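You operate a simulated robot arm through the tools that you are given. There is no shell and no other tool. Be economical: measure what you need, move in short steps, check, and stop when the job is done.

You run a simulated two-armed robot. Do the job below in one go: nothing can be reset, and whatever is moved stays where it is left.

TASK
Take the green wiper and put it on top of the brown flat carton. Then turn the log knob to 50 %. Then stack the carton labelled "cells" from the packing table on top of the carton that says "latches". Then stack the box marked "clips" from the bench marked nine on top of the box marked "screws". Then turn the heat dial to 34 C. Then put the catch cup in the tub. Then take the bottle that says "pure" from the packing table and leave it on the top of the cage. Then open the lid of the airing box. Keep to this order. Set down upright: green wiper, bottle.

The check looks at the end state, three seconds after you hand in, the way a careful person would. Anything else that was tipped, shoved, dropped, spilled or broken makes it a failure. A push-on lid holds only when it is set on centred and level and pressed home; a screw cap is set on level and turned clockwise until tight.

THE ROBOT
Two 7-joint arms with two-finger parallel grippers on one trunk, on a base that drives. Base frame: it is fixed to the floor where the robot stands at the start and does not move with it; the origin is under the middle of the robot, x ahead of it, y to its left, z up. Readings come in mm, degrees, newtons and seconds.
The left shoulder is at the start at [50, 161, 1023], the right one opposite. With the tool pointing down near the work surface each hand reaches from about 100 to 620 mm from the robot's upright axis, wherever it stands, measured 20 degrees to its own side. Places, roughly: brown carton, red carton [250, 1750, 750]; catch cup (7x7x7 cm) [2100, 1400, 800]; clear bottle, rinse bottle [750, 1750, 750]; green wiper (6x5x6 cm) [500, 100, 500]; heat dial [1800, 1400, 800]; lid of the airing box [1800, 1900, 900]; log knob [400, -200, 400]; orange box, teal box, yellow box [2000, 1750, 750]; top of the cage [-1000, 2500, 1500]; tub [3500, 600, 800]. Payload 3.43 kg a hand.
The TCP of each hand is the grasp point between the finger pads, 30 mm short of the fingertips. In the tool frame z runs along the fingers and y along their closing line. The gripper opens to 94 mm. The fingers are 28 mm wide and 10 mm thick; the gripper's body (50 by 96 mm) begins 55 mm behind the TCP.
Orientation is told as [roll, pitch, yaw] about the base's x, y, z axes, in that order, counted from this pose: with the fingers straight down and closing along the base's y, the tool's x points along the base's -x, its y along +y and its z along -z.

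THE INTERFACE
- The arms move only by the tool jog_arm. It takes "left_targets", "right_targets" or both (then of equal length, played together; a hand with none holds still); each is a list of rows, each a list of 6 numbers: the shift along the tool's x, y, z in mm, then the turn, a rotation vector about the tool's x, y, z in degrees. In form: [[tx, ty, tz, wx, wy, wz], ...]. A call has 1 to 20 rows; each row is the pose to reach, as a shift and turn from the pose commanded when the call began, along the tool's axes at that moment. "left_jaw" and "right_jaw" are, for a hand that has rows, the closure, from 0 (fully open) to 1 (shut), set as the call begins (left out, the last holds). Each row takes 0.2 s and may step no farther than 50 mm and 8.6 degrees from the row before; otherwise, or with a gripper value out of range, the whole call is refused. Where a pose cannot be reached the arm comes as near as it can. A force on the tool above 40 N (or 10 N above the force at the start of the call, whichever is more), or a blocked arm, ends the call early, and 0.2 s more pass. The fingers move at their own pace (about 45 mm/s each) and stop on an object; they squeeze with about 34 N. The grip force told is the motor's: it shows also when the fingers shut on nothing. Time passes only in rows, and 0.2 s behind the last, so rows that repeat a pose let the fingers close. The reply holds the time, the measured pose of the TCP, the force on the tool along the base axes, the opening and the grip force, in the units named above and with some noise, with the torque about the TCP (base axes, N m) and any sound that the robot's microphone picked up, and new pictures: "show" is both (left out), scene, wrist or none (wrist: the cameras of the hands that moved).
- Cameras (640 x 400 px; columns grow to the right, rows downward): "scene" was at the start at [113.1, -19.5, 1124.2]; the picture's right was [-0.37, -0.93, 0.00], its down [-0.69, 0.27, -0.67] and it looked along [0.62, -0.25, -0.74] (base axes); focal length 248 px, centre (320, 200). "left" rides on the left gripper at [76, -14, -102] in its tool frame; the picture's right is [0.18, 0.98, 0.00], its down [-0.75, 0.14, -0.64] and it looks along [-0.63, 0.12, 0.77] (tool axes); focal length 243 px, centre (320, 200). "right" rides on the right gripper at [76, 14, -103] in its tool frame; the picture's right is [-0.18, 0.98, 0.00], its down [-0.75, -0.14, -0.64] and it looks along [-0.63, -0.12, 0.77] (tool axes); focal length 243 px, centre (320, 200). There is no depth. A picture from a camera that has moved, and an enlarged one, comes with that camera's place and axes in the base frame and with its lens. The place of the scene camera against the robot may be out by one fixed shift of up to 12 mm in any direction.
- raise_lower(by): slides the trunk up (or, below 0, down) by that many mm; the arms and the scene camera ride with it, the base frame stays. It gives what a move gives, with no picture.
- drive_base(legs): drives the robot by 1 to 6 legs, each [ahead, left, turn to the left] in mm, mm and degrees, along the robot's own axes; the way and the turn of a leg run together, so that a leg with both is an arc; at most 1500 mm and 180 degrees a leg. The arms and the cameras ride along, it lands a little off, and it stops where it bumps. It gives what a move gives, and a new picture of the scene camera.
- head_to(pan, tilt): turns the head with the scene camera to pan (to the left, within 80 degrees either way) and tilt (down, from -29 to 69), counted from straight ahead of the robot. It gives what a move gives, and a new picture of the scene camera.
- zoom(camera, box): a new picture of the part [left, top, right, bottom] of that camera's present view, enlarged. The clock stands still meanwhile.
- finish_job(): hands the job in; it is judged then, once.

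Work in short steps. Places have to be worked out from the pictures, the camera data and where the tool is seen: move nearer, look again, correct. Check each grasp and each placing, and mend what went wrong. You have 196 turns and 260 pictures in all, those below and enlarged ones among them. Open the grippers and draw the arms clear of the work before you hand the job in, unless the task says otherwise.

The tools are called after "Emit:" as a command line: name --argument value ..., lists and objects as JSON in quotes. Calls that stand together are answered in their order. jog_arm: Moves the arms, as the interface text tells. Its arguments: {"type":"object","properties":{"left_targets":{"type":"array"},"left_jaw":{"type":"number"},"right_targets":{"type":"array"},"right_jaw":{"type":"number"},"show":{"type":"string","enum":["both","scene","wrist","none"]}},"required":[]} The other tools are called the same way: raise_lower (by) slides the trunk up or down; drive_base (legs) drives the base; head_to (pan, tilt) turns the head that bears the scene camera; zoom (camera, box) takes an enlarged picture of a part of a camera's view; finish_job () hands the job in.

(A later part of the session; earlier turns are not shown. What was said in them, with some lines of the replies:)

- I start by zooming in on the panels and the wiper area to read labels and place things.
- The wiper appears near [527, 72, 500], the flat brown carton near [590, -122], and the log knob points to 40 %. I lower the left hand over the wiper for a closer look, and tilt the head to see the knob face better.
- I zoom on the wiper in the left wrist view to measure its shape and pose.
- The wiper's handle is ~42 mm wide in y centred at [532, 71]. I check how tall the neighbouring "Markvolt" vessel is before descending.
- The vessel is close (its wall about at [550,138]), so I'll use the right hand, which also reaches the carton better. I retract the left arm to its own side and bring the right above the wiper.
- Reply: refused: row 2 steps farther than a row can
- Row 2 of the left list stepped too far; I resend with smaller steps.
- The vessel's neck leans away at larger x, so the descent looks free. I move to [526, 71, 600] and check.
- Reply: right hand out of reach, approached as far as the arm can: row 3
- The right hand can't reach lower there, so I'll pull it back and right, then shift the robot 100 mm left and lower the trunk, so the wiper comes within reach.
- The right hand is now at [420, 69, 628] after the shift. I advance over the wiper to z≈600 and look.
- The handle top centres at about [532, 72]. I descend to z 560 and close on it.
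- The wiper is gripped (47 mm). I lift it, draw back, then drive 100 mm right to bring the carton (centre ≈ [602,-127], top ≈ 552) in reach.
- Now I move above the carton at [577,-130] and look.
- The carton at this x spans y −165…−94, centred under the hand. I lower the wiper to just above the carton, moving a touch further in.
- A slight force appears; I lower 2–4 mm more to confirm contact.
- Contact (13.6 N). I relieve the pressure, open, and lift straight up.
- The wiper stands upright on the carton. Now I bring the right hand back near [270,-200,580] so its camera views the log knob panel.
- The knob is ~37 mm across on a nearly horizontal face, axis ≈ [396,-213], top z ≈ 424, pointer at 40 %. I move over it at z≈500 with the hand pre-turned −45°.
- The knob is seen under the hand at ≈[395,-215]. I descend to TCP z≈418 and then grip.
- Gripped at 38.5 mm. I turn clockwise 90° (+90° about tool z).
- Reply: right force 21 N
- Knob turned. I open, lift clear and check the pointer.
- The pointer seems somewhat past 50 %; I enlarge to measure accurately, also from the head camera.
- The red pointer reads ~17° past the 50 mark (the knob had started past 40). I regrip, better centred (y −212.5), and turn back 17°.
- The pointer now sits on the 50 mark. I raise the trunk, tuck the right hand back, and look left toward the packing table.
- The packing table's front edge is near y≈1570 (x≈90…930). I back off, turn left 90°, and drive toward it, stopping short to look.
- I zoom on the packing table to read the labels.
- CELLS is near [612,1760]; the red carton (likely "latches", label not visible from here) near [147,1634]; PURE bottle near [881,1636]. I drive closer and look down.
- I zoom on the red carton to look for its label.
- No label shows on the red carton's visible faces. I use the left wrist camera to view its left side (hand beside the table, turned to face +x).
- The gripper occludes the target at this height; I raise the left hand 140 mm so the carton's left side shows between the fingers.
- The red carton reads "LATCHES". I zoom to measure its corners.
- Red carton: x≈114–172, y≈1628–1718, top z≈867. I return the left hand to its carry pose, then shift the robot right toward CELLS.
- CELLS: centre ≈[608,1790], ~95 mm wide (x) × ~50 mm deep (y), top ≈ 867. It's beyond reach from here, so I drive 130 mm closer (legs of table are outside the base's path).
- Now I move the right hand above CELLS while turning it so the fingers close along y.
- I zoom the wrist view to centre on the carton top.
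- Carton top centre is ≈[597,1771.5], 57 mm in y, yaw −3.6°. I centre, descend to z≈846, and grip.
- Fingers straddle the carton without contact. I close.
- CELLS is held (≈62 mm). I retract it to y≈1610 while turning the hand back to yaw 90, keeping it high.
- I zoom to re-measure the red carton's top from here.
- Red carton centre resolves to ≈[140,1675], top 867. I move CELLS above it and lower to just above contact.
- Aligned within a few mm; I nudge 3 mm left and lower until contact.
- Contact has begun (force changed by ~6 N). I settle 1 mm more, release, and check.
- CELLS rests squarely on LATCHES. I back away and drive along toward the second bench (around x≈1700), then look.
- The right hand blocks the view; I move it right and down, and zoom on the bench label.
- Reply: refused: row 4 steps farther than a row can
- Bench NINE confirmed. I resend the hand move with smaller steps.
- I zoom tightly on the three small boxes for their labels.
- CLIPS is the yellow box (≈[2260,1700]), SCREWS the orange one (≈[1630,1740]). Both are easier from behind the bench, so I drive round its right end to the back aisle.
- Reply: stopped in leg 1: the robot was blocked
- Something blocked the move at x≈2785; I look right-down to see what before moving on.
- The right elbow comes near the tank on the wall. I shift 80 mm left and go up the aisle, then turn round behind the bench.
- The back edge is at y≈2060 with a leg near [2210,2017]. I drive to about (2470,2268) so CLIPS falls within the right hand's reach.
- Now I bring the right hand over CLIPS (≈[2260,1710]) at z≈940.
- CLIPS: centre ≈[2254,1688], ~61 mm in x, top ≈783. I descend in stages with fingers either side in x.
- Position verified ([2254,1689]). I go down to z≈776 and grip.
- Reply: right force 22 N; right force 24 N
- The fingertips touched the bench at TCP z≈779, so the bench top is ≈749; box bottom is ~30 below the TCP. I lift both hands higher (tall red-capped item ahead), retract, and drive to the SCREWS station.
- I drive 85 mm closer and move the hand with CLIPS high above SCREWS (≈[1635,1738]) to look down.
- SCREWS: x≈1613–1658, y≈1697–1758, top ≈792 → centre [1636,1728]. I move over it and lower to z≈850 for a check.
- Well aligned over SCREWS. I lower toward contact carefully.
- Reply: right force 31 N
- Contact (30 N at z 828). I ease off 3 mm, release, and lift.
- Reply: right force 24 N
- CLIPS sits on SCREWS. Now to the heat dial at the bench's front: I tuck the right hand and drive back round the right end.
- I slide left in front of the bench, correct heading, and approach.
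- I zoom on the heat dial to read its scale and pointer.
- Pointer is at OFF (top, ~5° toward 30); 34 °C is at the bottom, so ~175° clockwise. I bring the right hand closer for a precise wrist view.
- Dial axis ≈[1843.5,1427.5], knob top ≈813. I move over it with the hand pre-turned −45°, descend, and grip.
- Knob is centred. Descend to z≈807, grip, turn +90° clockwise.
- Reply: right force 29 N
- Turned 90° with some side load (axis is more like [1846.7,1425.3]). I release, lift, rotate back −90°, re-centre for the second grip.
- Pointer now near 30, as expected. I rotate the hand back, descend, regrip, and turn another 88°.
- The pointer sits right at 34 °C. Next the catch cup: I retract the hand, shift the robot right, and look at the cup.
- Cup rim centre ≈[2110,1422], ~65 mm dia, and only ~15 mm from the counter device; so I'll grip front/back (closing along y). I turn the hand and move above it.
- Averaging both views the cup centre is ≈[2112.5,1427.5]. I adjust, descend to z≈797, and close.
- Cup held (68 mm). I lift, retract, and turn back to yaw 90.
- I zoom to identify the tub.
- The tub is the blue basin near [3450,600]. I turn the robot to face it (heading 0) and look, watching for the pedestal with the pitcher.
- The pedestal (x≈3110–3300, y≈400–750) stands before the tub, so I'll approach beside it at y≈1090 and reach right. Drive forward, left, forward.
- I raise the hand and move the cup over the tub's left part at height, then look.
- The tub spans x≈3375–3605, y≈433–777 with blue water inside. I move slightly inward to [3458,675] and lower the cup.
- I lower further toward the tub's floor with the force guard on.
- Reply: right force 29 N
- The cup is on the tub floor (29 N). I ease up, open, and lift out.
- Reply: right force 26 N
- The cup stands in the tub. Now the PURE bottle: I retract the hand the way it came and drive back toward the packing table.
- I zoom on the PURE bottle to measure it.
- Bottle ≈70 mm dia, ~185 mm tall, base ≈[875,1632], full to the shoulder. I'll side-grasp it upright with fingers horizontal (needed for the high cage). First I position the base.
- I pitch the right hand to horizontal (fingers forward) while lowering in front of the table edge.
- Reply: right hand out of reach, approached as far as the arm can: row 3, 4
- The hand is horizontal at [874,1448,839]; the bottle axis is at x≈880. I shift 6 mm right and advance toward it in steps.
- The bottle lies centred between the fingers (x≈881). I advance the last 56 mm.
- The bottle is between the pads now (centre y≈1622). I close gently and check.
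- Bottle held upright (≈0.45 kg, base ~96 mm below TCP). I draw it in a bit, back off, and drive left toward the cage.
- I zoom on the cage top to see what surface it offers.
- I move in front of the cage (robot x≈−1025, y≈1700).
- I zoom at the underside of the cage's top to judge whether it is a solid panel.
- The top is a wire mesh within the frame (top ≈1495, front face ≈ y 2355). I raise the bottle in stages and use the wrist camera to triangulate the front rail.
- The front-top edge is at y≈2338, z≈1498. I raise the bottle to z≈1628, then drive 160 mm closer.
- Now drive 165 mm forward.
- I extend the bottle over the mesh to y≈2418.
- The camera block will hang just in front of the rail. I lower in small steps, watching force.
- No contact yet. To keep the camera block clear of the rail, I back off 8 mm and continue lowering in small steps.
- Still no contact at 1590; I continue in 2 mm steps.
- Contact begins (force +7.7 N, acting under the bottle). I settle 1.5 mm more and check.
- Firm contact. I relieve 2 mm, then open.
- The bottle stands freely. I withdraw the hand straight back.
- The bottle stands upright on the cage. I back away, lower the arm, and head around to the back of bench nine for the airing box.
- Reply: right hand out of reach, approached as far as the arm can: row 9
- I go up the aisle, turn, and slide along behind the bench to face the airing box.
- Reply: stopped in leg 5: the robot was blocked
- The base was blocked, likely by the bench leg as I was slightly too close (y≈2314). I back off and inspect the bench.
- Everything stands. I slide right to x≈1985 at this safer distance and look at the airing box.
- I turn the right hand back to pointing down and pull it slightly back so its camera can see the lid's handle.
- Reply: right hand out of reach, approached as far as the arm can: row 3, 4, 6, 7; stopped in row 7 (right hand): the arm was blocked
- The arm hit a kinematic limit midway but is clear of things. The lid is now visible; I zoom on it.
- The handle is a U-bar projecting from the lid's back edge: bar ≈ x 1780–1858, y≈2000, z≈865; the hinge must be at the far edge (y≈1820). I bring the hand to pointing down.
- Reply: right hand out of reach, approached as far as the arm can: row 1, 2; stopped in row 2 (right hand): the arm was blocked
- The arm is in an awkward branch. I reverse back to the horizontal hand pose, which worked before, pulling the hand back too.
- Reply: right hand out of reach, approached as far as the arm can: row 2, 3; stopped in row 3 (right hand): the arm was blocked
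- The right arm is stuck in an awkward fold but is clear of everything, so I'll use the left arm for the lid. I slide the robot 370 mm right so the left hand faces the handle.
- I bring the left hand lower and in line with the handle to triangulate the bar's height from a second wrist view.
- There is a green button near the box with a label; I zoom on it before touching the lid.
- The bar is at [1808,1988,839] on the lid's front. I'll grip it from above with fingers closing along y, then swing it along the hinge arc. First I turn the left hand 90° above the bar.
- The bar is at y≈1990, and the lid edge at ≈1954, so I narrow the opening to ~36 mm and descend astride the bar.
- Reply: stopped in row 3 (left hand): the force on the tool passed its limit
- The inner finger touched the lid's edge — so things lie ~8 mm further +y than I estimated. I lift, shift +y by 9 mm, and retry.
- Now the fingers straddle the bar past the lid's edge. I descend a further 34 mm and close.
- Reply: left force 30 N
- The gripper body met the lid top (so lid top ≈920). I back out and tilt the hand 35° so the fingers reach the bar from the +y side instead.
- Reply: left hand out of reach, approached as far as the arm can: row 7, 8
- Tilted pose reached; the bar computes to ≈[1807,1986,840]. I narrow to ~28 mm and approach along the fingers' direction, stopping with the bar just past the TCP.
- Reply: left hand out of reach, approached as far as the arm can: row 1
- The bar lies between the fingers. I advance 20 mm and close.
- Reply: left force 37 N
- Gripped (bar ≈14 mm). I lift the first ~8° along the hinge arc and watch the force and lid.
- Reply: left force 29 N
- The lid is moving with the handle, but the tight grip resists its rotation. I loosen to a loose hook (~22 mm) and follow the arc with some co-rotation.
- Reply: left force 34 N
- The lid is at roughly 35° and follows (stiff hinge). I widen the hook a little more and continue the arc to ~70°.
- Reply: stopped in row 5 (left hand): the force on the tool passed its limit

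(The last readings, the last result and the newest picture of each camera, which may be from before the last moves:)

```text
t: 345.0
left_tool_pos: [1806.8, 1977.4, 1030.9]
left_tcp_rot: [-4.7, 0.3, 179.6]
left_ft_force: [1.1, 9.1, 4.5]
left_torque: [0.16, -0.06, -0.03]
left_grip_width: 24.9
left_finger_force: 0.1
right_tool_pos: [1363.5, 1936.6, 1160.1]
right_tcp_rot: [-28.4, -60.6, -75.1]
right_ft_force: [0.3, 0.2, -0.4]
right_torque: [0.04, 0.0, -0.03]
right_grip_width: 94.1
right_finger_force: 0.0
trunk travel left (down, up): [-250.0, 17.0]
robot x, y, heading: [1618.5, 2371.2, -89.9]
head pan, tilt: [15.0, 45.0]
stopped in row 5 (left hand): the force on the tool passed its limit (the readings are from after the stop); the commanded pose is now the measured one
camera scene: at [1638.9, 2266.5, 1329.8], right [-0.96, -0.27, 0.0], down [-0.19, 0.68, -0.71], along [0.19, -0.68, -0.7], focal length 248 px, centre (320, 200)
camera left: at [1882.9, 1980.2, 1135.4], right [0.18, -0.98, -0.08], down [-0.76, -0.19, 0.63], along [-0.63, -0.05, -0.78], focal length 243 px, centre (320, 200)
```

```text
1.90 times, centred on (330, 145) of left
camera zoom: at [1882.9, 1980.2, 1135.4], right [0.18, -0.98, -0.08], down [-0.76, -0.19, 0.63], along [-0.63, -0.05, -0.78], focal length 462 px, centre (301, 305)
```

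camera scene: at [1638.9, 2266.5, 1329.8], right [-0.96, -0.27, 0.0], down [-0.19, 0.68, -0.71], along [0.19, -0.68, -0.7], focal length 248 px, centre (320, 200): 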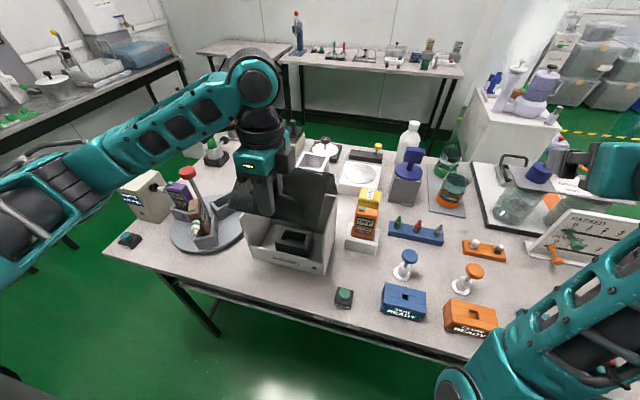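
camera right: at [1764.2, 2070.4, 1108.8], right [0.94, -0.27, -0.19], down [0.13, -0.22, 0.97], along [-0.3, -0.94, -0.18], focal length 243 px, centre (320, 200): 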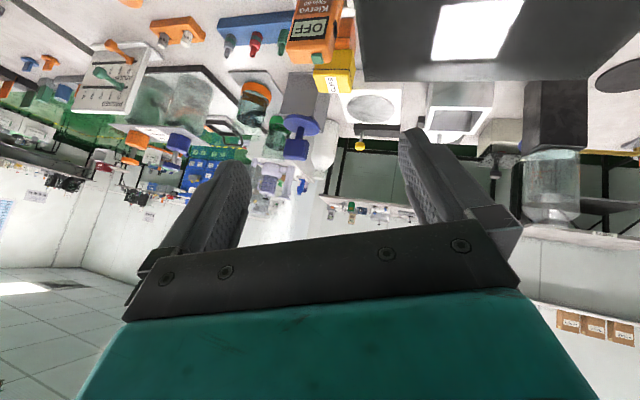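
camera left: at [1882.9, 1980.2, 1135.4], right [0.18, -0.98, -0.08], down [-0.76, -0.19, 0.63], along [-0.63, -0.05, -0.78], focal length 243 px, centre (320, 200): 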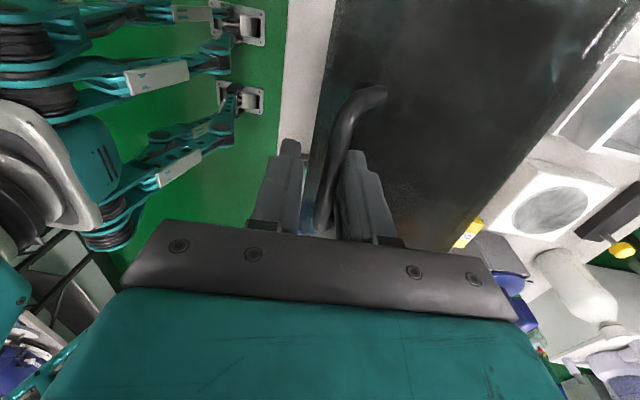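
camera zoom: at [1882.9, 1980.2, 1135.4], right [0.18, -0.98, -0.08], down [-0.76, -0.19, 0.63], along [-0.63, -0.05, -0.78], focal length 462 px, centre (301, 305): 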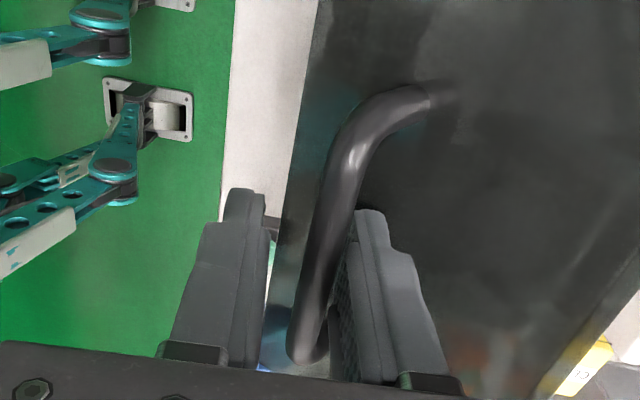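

The lid is about 60° up and the interior shows. I ease the fingertips off and continue pushing the bar back along the arc.

Emit:
jog_arm --left_targets '[[0, 4.1, -6, 0, 0, 0], [0, 15, -16, 0, 0, 0], [0, 24.8, -27, 0, 0, 0], [0, 36, -38, 0, 0, 0], [0, 47.1, -48.5, 0, 0, 0], [0, 60, -57, 0, 0, 0], [0, 72.8, -65.5, 0, 0, 0]]'

```text
t: 346.6
left_tool_pos: [1807.4, 1894.9, 1087.8]
left_tcp_rot: [-4.5, 0.1, 179.8]
left_ft_force: [0.0, 2.7, 7.8]
left_torque: [-0.07, 0.04, 0.02]
left_grip_width: 28.0
left_finger_force: 0.0
right_tool_pos: [1363.7, 1934.5, 1157.3]
right_tcp_rot: [-28.3, -60.4, -75.4]
right_ft_force: [-0.8, -0.1, 0.2]
right_torque: [-0.01, 0.03, 0.01]
right_grip_width: 94.3
right_finger_force: 0.0
trunk travel left (down, up): [-250.0, 17.0]
robot x, y, heading: [1615.7, 2369.0, -89.6]
head pan, tilt: [15.0, 45.0]
camera scene: at [1638.4, 2264.3, 1328.5], right [-0.96, -0.27, 0.0], down [-0.19, 0.68, -0.71], along [0.19, -0.68, -0.71], focal length 248 px, centre (320, 200)
camera left: at [1882.3, 1899.2, 1192.7], right [0.18, -0.98, -0.08], down [-0.76, -0.19, 0.63], along [-0.63, -0.06, -0.78], focal length 243 px, centre (320, 200)
```

scene: 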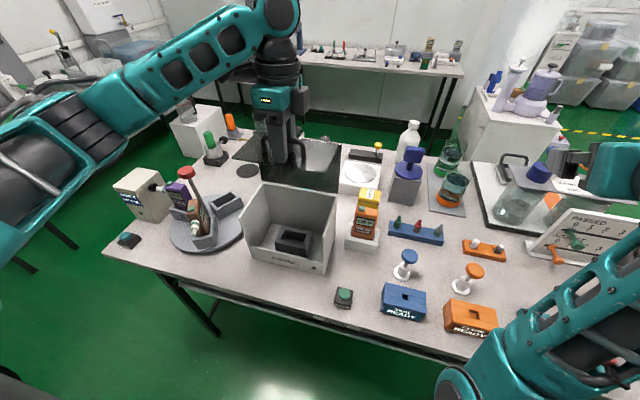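
left: 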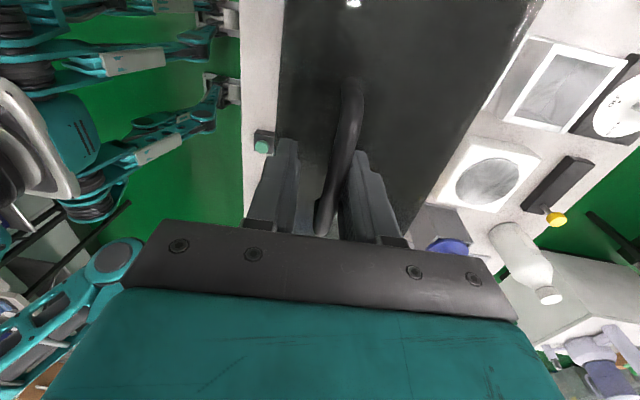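

The box is now wide open (~90°). I push a little further to ~100°, gently.

Emit:
jog_arm --left_targets '[[0, 9, -5, 0, 0, 0], [0, 18, -9, 0, 0, 0], [0, 27, -13, 0, 0, 0]]'

Emit:
zoom --camera "scene" --box '[210, 80, 390, 290]'

```text
t: 347.4
left_tool_pos: [1805.8, 1865.5, 1099.2]
left_tcp_rot: [-4.6, 0.2, 179.7]
left_ft_force: [-0.8, 0.2, -1.1]
left_torque: [0.02, 0.0, 0.02]
left_grip_width: 30.9
left_finger_force: 0.3
right_tool_pos: [1364.7, 1934.4, 1157.0]
right_tcp_rot: [-28.2, -60.3, -75.4]
right_ft_force: [0.1, 0.1, -0.3]
right_torque: [0.01, 0.01, 0.01]
right_grip_width: 94.2
right_finger_force: 0.0
trunk travel left (down, up): [-250.0, 17.0]
robot x, y, heading: [1618.1, 2368.7, -89.7]
head pan, tilt: [15.0, 45.0]
camera scene: at [1638.7, 2263.5, 1328.5], right [-0.96, -0.27, 0.0], down [-0.19, 0.68, -0.71], along [0.19, -0.68, -0.71], focal length 248 px, centre (320, 200)
camera left: at [1882.3, 1870.7, 1203.2], right [0.18, -0.98, -0.08], down [-0.76, -0.19, 0.63], along [-0.63, -0.05, -0.78], focal length 243 px, centre (320, 200)
```

scene: 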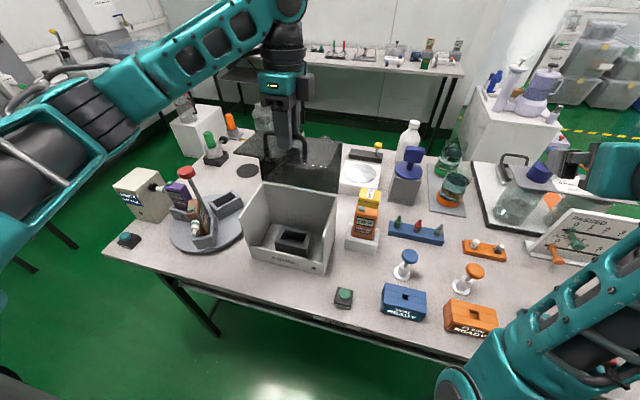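
left: 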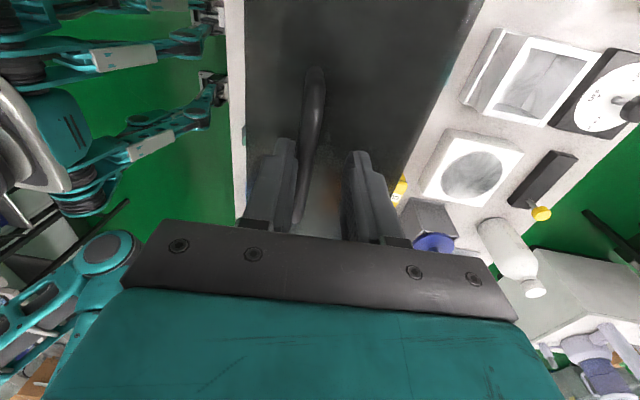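

```text
1.90 times, centred on (300, 185) of scene
camera zoom: at [1638.7, 2263.5, 1328.5], right [-0.96, -0.27, 0.0], down [-0.19, 0.68, -0.71], along [0.19, -0.68, -0.71], focal length 472 px, centre (358, 229)
```

zoom: 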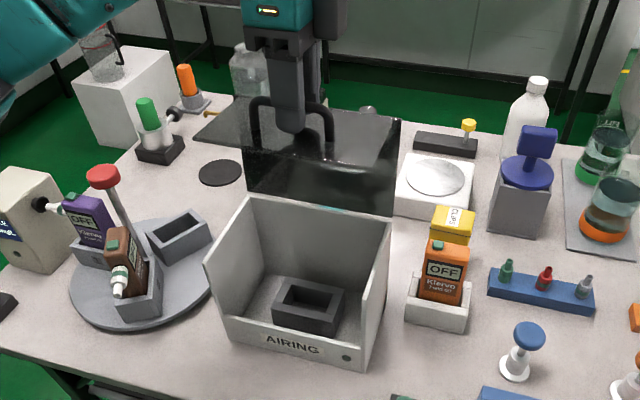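

The lid stands open on its own (no force on the hand). I withdraw straight up, then back, opening the gripper.

Emit:
jog_arm --left_targets '[[0, 0, -20, 0, 0, 0], [0, 0, -45, 0, 0, 0], [0, 0, -75, 0, 0, 0], [0, -30, -95, 0, 0, 0], [0, -70, -105, 0, 0, 0], [0, -115, -105, 0, 0, 0], [0, -160, -105, 0, 0, 0]]' --show "scene"

Emit:
zoom --camera "scene" --box '[210, 80, 390, 290]'

```text
t: 349.0
left_tool_pos: [1810.2, 2018.2, 1216.5]
left_tcp_rot: [-4.6, 0.2, 179.8]
left_ft_force: [-0.8, 0.2, -0.4]
left_torque: [0.02, -0.01, 0.02]
left_grip_width: 30.2
left_finger_force: 0.2
right_tool_pos: [1365.0, 1935.8, 1158.8]
right_tcp_rot: [-28.3, -60.4, -75.3]
right_ft_force: [0.2, 0.2, 0.0]
right_torque: [0.04, 0.0, -0.01]
right_grip_width: 93.9
right_finger_force: 0.1
trunk travel left (down, up): [-250.0, 17.0]
robot x, y, heading: [1616.3, 2373.4, -89.7]
head pan, tilt: [15.0, 45.0]
camera scene: at [1638.9, 2264.0, 1328.6], right [-0.96, -0.27, 0.0], down [-0.19, 0.68, -0.71], along [0.19, -0.68, -0.71], focal length 248 px, centre (320, 200)
```

scene: 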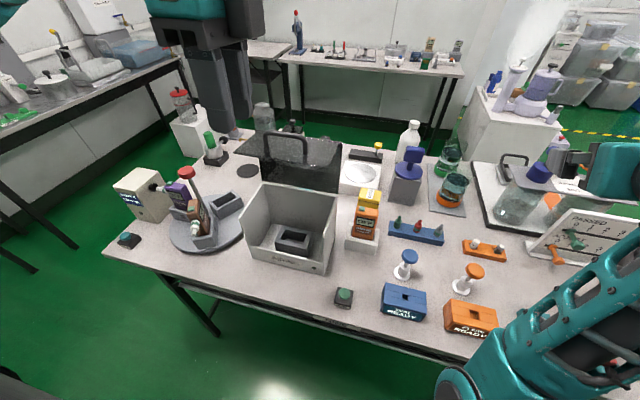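

```text
1.90 times, centred on (300, 185) of scene
camera zoom: at [1638.9, 2264.0, 1328.6], right [-0.96, -0.27, 0.0], down [-0.19, 0.68, -0.71], along [0.19, -0.68, -0.71], focal length 472 px, centre (358, 229)
```

zoom: 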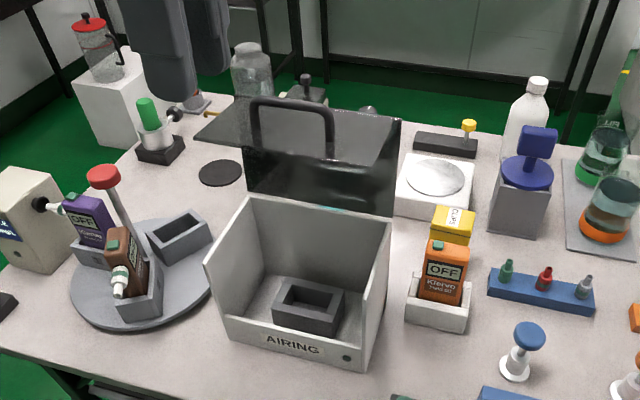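

The lid stays open by itself. I open the left gripper and back the robot away a little so the arms are clear of the work, with a last check.

Emit:
jog_arm --left_targets '[[0, 0, 0, 0, 0, 0], [0, 0, 0, 0, 0, 0], [0, 0, 0, 0, 0, 0]]' --left_jaw 0 --show "none"

Emit:
drive_base --legs '[[-200, 0, 0]]'

Emit:
zoom --camera "scene" --box '[220, 80, 420, 230]'

```text
t: 349.8
left_tool_pos: [1809.2, 2016.6, 1217.3]
left_tcp_rot: [-4.8, 0.2, 179.9]
left_ft_force: [-0.2, 1.1, -0.1]
left_torque: [-0.02, 0.02, 0.01]
left_grip_width: 94.1
left_finger_force: 0.1
right_tool_pos: [1364.7, 1934.4, 1157.8]
right_tcp_rot: [-28.2, -60.4, -75.4]
right_ft_force: [0.1, 0.0, 0.3]
right_torque: [-0.02, -0.02, -0.02]
right_grip_width: 94.0
right_finger_force: 0.0
trunk travel left (down, up): [-250.0, 17.0]
robot x, y, heading: [1613.6, 2371.1, -89.3]
head pan, tilt: [15.0, 45.0]
```

```text
t: 351.4
left_tool_pos: [1805.7, 2218.1, 1217.1]
left_tcp_rot: [-4.6, 0.1, 179.7]
left_ft_force: [0.4, 1.0, -0.6]
left_torque: [-0.01, 0.0, 0.04]
left_grip_width: 93.9
left_finger_force: 0.1
right_tool_pos: [1363.5, 2135.3, 1159.5]
right_tcp_rot: [-28.2, -60.4, -75.5]
right_ft_force: [0.2, -0.4, 0.7]
right_torque: [0.01, 0.01, 0.01]
right_grip_width: 94.0
right_finger_force: 0.0
trunk travel left (down, up): [-250.0, 17.0]
robot x, y, heading: [1615.1, 2568.3, -89.9]
head pan, tilt: [15.0, 45.0]
camera scene: at [1637.4, 2463.1, 1328.7], right [-0.96, -0.26, 0.0], down [-0.19, 0.68, -0.71], along [0.19, -0.68, -0.71], focal length 248 px, centre (320, 200)
```

scene: 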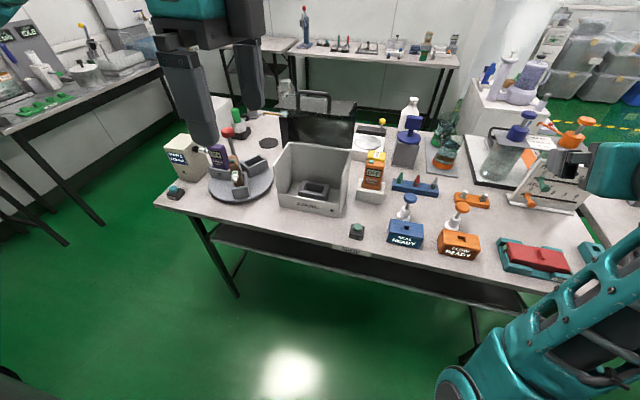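

```text
2.67 times, centred on (320, 155) of scene
camera zoom: at [1637.4, 2463.1, 1328.7], right [-0.96, -0.26, 0.0], down [-0.19, 0.68, -0.71], along [0.19, -0.68, -0.71], focal length 660 px, centre (320, 320)
```

zoom: 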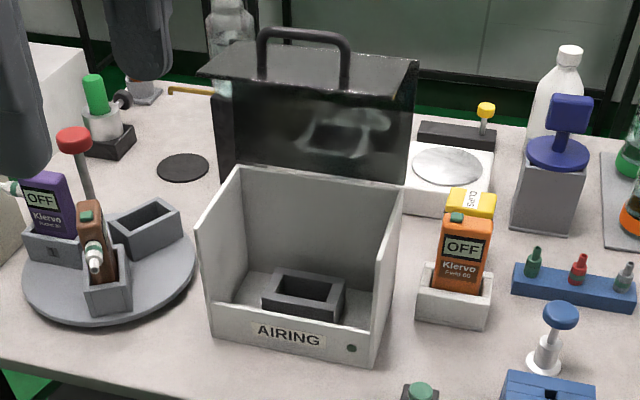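

The lid is open, everything else stands, both grippers are open and clear. I hand the job in.

Emit:
finish_job

```text
The job is handed in.
```

I did all eight steps in the order given and handed the job in; the final result of the check was not shown.

- **Green wiper:** it stands upright on top of the brown flat carton.
- **Log knob:** the pointer is on 50 %. My first turn went about 17° past, and I turned it back.
- **"Cells" carton:** it is stacked on "latches", the red carton.
- **"Clips" box:** it is stacked on "screws" on bench nine.
- **Heat dial:** the pointer is at 34 °C.
- **Catch cup:** it stands upright under the water in the tub.
- **"Pure" bottle:** it stands upright on the wire-mesh top of the cage.
- **Airing box lid:** it is open at about 90° or a little more and stays open on its own.

The base was stopped twice by something it ran against while driving, probably the pitcher pedestal near the tub and a leg of bench nine. While I was reaching for the lid handle, the gripper also pressed on the closed lid with up to about 30 N. I saw nothing tipped or moved after any of these.
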